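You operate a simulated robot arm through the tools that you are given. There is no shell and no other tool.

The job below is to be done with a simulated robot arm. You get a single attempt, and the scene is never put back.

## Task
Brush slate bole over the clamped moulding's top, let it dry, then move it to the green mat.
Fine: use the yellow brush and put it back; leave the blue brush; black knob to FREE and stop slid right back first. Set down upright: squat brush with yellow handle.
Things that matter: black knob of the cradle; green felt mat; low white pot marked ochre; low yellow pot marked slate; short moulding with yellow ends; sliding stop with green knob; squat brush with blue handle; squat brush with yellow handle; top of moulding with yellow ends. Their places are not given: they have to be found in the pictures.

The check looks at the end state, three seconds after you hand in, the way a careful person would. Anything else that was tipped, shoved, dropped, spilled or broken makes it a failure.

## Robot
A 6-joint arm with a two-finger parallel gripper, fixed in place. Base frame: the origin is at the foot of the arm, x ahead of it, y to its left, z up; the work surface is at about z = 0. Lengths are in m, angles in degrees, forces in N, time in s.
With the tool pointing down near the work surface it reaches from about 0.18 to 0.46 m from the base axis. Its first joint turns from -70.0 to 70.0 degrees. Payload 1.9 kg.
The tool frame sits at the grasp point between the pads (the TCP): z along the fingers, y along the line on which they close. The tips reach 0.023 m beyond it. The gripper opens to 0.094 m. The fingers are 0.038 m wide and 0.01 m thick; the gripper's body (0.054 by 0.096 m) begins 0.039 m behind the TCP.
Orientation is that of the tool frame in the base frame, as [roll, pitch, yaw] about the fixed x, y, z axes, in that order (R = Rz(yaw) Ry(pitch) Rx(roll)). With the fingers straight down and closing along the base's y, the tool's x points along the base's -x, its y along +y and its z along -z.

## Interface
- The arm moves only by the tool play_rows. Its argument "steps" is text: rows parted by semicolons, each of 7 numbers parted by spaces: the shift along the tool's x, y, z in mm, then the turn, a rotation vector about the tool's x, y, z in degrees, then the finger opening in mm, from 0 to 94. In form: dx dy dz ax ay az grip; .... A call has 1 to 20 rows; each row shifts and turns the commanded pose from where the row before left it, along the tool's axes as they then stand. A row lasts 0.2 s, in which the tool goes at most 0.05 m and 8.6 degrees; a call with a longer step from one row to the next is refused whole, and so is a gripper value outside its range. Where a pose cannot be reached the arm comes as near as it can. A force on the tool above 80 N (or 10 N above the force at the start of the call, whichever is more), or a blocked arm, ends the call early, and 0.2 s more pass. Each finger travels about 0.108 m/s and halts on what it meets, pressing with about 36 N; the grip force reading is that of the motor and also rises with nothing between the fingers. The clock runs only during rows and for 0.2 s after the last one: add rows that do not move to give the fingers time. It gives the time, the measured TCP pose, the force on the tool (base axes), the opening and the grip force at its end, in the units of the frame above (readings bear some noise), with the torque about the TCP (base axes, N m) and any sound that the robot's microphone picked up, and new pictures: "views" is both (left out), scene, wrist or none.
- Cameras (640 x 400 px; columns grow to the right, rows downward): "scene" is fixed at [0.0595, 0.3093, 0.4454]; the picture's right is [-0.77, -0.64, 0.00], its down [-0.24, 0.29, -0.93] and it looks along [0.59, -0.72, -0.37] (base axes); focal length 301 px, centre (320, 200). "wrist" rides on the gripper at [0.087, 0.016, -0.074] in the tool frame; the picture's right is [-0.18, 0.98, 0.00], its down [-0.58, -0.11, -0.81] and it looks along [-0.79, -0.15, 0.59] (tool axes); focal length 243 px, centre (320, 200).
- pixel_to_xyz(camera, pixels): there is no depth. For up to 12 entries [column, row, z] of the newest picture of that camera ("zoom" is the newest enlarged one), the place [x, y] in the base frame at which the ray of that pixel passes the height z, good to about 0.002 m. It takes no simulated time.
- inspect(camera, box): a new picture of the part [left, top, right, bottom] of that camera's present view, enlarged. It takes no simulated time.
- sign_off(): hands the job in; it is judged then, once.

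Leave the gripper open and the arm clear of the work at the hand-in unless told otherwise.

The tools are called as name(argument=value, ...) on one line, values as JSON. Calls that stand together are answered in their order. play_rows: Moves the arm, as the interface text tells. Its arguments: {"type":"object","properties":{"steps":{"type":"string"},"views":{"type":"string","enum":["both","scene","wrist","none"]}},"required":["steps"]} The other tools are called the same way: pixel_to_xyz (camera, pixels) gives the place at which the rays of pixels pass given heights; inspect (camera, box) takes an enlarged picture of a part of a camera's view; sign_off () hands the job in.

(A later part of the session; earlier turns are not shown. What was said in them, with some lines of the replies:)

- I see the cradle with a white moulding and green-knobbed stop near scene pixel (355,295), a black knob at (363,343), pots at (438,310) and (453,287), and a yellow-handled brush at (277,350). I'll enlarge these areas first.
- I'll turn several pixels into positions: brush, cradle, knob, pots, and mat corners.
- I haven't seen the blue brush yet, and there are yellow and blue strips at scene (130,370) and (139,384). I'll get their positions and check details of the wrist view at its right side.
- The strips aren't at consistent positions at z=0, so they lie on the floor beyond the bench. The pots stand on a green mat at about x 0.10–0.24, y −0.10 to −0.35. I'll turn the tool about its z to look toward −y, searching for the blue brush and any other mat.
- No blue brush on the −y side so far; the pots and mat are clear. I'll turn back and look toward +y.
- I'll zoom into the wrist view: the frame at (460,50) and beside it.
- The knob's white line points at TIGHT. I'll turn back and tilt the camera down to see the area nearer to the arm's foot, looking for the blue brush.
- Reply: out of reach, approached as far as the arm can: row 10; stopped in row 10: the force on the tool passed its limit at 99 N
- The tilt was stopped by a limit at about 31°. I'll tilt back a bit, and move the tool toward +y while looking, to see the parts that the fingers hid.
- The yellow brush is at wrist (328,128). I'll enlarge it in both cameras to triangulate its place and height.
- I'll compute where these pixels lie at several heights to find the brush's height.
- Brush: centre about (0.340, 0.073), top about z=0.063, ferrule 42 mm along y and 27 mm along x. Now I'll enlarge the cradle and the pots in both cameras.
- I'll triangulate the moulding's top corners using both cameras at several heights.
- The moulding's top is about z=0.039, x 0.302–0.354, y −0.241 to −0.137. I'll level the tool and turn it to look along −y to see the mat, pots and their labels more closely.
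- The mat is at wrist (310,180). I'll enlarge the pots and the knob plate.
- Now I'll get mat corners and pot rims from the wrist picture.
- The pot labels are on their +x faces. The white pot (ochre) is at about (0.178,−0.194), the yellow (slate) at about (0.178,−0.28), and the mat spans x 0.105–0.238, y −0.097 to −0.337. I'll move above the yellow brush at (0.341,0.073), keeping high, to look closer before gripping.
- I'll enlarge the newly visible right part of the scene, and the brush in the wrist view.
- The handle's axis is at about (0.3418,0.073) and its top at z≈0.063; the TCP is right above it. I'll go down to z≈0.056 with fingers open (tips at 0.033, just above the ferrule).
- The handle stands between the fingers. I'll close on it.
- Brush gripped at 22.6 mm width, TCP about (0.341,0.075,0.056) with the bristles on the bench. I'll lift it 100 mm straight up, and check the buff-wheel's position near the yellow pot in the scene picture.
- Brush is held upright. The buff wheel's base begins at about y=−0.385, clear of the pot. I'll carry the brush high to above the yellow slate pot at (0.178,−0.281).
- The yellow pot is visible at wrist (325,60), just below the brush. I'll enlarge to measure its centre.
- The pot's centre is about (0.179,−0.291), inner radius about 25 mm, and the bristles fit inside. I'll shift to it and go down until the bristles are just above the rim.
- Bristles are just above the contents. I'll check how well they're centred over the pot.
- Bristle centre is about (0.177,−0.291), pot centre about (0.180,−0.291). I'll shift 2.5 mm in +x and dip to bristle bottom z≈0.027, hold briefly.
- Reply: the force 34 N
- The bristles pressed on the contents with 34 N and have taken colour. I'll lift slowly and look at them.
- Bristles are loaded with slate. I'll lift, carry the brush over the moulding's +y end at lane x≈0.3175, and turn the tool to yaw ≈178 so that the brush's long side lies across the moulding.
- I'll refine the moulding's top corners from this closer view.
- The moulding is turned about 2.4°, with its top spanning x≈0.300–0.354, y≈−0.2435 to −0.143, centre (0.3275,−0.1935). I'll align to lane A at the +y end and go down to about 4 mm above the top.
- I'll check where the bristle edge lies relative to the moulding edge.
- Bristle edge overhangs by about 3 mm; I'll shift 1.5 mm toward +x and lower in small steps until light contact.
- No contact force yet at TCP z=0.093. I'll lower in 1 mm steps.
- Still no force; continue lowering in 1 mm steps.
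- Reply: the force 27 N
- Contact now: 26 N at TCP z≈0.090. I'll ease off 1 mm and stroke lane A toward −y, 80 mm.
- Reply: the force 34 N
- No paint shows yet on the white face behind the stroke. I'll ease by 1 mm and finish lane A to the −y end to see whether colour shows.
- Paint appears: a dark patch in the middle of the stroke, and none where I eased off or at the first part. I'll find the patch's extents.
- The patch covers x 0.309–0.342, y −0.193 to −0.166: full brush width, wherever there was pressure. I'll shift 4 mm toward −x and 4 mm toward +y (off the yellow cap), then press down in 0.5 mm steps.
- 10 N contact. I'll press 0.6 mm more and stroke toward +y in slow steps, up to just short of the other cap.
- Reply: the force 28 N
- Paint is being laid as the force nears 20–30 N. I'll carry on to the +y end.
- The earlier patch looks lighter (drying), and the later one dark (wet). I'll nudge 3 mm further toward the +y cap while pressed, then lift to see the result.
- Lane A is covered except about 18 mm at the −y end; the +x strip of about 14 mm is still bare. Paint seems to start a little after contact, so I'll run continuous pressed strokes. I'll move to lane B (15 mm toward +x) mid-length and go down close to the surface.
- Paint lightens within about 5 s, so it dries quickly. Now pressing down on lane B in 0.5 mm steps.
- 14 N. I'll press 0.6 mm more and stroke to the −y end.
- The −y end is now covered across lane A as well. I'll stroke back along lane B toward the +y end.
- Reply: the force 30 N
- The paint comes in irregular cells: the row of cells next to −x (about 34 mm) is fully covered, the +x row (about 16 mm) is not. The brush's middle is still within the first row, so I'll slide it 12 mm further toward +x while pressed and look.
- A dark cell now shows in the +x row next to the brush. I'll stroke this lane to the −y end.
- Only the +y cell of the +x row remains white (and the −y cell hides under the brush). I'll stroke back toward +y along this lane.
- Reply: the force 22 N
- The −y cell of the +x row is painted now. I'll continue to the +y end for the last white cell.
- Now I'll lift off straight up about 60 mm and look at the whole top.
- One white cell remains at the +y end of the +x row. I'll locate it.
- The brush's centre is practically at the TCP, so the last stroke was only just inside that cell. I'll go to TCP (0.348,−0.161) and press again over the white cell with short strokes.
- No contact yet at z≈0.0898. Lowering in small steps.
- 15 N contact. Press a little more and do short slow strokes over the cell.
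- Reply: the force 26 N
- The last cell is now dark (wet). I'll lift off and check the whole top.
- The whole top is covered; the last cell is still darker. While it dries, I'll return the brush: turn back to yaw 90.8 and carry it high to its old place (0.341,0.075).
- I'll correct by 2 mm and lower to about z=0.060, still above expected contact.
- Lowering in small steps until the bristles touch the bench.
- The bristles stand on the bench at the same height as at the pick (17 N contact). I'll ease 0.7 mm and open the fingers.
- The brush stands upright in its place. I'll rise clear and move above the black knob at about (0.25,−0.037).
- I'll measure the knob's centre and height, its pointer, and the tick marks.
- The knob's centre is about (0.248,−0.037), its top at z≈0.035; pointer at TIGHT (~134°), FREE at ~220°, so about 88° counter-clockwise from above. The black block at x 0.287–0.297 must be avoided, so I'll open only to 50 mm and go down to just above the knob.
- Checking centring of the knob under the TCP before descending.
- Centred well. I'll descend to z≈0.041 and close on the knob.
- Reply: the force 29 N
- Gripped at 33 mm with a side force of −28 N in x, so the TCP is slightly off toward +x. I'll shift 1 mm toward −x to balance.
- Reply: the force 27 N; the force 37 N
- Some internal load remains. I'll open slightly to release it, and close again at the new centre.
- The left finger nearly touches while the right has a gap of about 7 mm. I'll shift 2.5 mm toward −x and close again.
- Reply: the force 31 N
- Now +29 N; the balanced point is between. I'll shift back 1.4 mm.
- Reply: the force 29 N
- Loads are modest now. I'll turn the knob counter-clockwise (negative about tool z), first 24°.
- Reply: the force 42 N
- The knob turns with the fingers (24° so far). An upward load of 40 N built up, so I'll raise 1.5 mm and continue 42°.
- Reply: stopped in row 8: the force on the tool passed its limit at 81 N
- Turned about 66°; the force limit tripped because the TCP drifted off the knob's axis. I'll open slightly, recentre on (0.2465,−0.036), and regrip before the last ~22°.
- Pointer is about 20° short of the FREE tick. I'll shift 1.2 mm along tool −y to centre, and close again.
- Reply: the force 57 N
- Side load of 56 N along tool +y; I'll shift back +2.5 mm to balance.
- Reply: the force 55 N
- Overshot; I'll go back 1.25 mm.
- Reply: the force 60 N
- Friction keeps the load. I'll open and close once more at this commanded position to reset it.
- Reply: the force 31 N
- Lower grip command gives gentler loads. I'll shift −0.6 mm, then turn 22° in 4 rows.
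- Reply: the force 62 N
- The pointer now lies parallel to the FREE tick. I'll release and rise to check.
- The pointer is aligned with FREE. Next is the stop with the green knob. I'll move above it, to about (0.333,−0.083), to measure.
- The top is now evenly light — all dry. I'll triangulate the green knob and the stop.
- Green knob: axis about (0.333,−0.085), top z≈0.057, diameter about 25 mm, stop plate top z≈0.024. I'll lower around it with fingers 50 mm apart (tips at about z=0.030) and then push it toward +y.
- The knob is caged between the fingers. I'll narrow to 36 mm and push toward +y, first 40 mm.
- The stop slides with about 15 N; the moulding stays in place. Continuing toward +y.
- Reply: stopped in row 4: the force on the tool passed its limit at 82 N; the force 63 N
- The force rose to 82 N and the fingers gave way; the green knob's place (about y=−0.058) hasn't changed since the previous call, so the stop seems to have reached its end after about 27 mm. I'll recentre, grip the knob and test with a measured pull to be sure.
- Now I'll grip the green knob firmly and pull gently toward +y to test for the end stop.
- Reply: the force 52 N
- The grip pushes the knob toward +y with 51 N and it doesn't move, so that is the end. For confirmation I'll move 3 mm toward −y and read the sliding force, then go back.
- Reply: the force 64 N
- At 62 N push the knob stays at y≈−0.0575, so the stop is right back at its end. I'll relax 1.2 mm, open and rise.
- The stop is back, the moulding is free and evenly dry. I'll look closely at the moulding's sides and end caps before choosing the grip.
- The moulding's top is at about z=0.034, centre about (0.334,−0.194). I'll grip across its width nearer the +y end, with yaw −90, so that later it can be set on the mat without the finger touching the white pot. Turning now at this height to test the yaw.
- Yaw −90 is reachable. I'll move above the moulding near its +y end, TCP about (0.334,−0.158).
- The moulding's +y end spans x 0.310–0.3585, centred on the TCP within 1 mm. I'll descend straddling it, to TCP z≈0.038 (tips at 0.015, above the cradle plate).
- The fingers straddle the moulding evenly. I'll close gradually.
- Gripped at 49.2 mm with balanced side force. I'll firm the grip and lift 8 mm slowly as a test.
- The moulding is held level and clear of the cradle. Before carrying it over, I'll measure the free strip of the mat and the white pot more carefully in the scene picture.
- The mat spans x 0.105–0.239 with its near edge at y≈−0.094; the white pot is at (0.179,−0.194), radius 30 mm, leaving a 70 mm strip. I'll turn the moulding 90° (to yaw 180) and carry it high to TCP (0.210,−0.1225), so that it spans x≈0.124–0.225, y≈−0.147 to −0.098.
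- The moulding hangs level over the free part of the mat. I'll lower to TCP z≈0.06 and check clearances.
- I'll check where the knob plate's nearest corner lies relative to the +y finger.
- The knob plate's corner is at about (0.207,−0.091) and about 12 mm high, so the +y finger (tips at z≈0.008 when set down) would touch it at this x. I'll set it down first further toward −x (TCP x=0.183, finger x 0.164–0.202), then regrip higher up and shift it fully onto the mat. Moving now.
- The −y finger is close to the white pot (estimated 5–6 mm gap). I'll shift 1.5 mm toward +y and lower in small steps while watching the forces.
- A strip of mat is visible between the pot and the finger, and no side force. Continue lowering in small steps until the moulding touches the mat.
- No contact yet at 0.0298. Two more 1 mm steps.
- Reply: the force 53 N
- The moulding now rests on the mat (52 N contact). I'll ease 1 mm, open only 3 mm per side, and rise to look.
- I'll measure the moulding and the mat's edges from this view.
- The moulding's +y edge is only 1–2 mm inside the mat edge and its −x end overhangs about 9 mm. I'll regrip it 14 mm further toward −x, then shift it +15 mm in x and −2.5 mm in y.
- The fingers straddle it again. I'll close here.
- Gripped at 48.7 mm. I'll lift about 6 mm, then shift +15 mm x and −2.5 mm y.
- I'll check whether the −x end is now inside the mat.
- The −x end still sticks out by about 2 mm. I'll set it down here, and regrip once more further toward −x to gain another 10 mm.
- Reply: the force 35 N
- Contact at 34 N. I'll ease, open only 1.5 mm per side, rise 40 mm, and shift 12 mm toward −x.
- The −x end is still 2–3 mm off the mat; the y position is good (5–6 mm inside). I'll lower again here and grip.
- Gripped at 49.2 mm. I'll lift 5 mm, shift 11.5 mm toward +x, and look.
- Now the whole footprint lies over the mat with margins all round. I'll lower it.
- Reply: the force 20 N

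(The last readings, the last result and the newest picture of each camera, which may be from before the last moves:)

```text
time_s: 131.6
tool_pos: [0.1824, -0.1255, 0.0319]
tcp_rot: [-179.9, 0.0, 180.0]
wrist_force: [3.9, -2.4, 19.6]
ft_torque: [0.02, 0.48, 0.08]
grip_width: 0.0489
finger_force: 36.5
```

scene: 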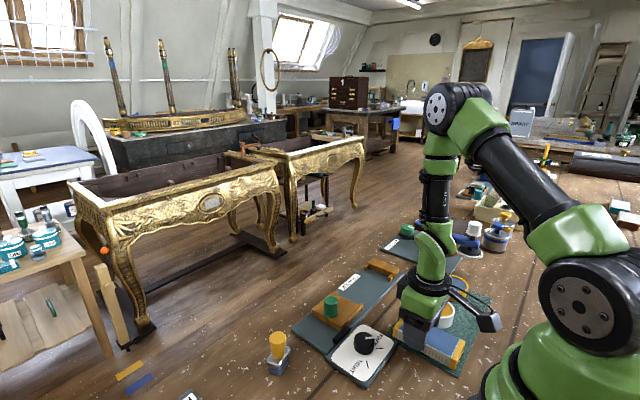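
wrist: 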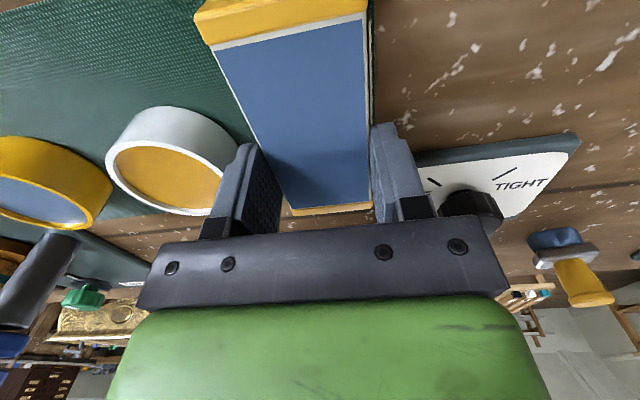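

Touching the mat with 20 N. I'll ease 0.4 mm, open 1.5 mm per side, and rise straight up.

play_rows(steps="0 0 -0.4 0 0 0 42; 0 0 0 0 0 0 50; 0 0 0 0 0 0 52; 0 0 0 0 0 0 52; 0 0 -3 0 0 0 52; 0 0 -10 0 0 0 52; 0 0 -30 0 0 0 52; 0 0 -35 0 0 0 60; 0 0 -40 0 0 0 80; 0 0 -40 0 0 0 80; 0 0 0 0 0 0 80", views="both")

inspect(camera="scene", box=[370, 250, 500, 390])

inspect(camera="wrist", box=[120, 0, 440, 180])

```text
time_s: 134.0
tool_pos: [0.1812, -0.1264, 0.1896]
tcp_rot: [179.9, -0.1, -179.9]
wrist_force: [0.4, 0.4, 0.5]
ft_torque: [-0.01, 0.0, -0.03]
grip_width: 0.0802
finger_force: 0.1
```

scene: 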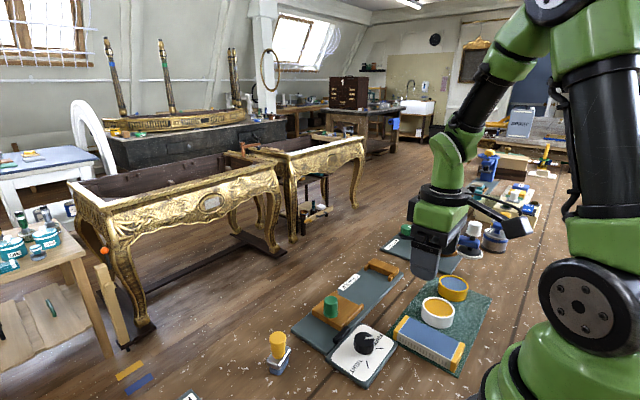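
wrist: 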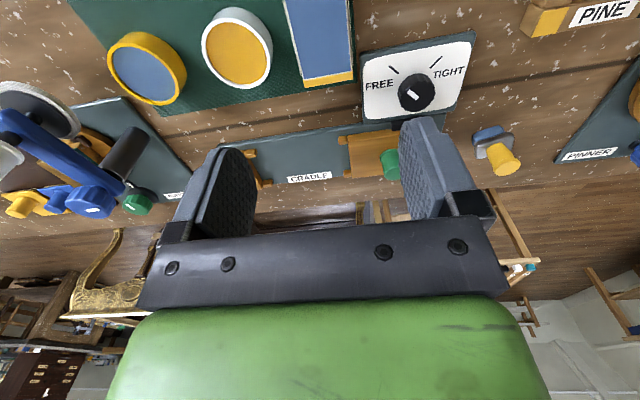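

```text
2.86 times, centred on (435, 320) of scene
```

zoom: 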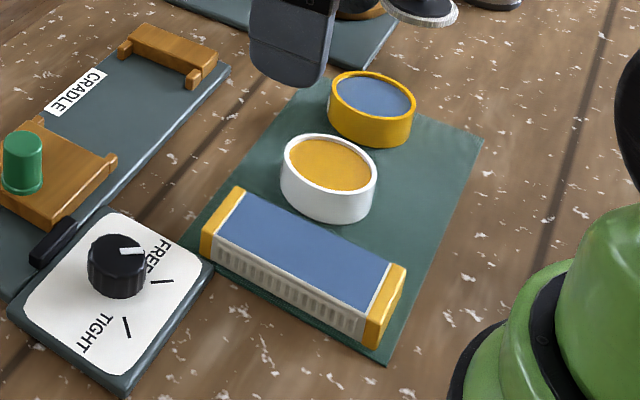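

```text
2.00 times, centred on (280, 90) of wrist
```

zoom: 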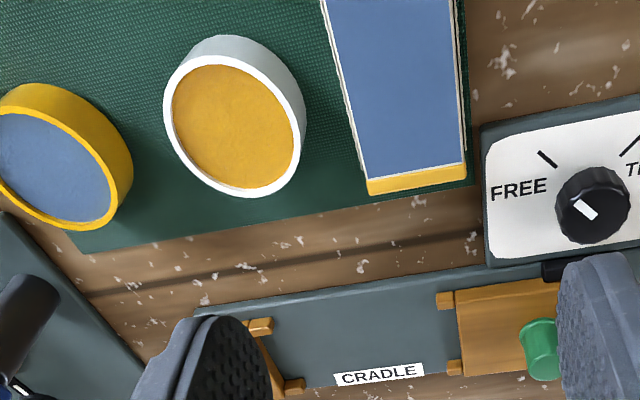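

The moulding lies fully on the mat, painted top up and dry; the pots are unmoved, the knob is at FREE, the stop is back, and the brush stands upright. I'll move the arm clear, back to the starting area, with the gripper open.

play_rows(steps="-15 0 -40 0 0 0 94; -15 0 -40 0 0 0 94; -15 0 -40 0 0 0 94; -14 -5 -40 0 0 0 94; 0 0 -25 0 0 0 94; 0 0 0 0 0 0 94; 0 0 0 0 0 0 94", views="both")

inspect(camera="scene", box=[250, 250, 500, 400])

inspect(camera="scene", box=[380, 290, 480, 390])

inspect(camera="scene", box=[240, 315, 320, 395])

```text
time_s: 135.6
tool_pos: [0.2418, -0.1307, 0.3762]
tcp_rot: [179.8, -0.1, -180.0]
wrist_force: [-0.2, -0.6, -0.6]
ft_torque: [0.0, 0.01, 0.01]
grip_width: 0.094
finger_force: 0.0
```

scene: 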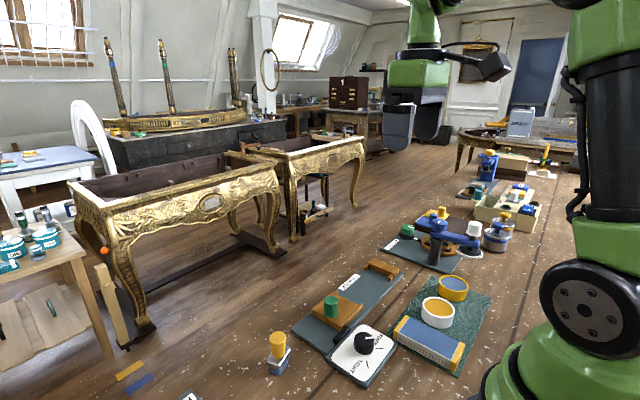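
wrist: 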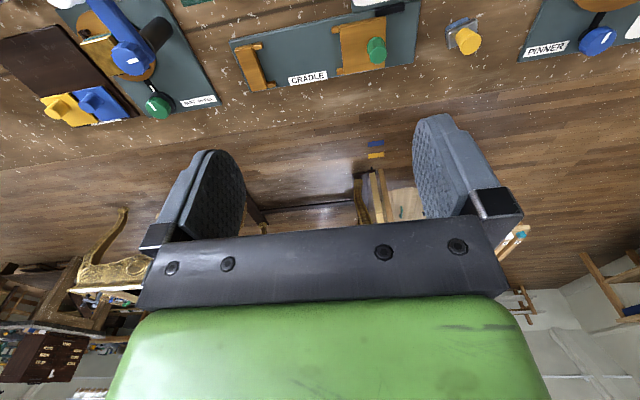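

```text
2.56 times, centred on (375, 325) of scene
```

zoom: 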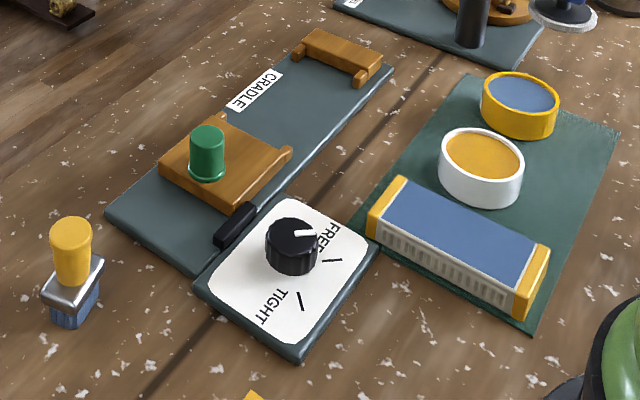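

```text
4.00 times, centred on (430, 340) of scene
```

zoom: 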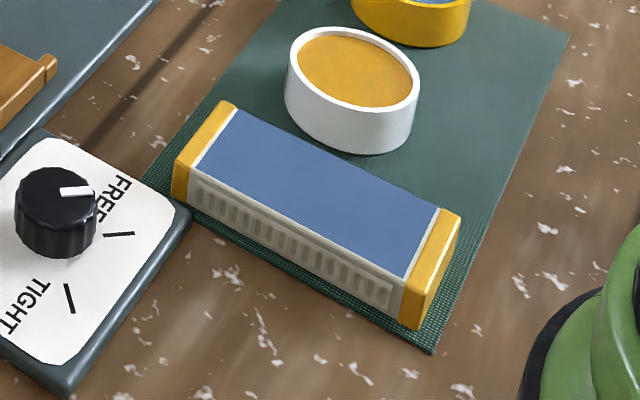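

```text
5.00 times, centred on (280, 355) of scene
```

zoom: 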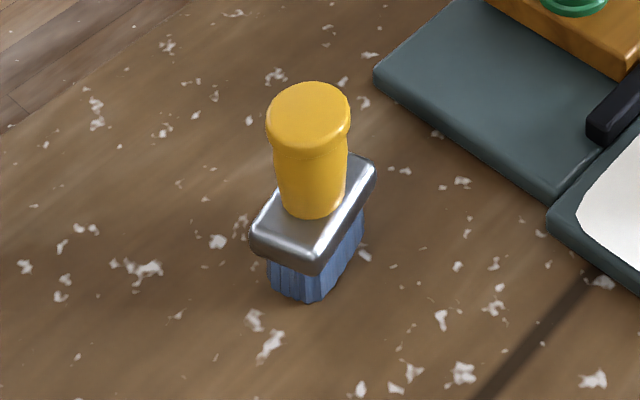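

Final check of the pictures:
- The moulding lies flat inside the green mat with an evenly slate, dry top.
- The pots look unmoved.
- The knob's pointer is parallel to the FREE tick.
- The stop is at its rear end.
- The yellow brush stands upright in its old place.
- The arm is clear with the gripper open.

I never found the blue brush in any view, and I touched nothing that could be it. I'll hand in.

sign_off()

```text
The job is handed in.
```

I brushed the moulding's top with slate, let it dry and moved it onto the green mat. The job is handed in, but I haven't seen a result from the check.

- **Moulding:** it lies flat, fully inside the mat. The top is evenly slate, with no wet-looking patches. I set it down and regripped it twice to get it clear of the pots and fully on the mat.
- **Cradle:** before lifting the moulding, I turned the black knob to FREE. I then slid the stop back about 27 mm until it would not move further under roughly 60 N.
- **Yellow brush:** it stands upright where it was, with slate still on the bristles.
- **Pots:** both look unmoved and upright in the last pictures.
- **Blue brush:** I never saw it in any camera view. I touched nothing that could be it, but I can't confirm where it is.

While I was looking around at the start, the force limit stopped the arm once as I tilted it high above the bench. The limit stopped it twice more, once while turning the black knob and once when the stop reached its end. I saw no damage from any of these in the pictures.
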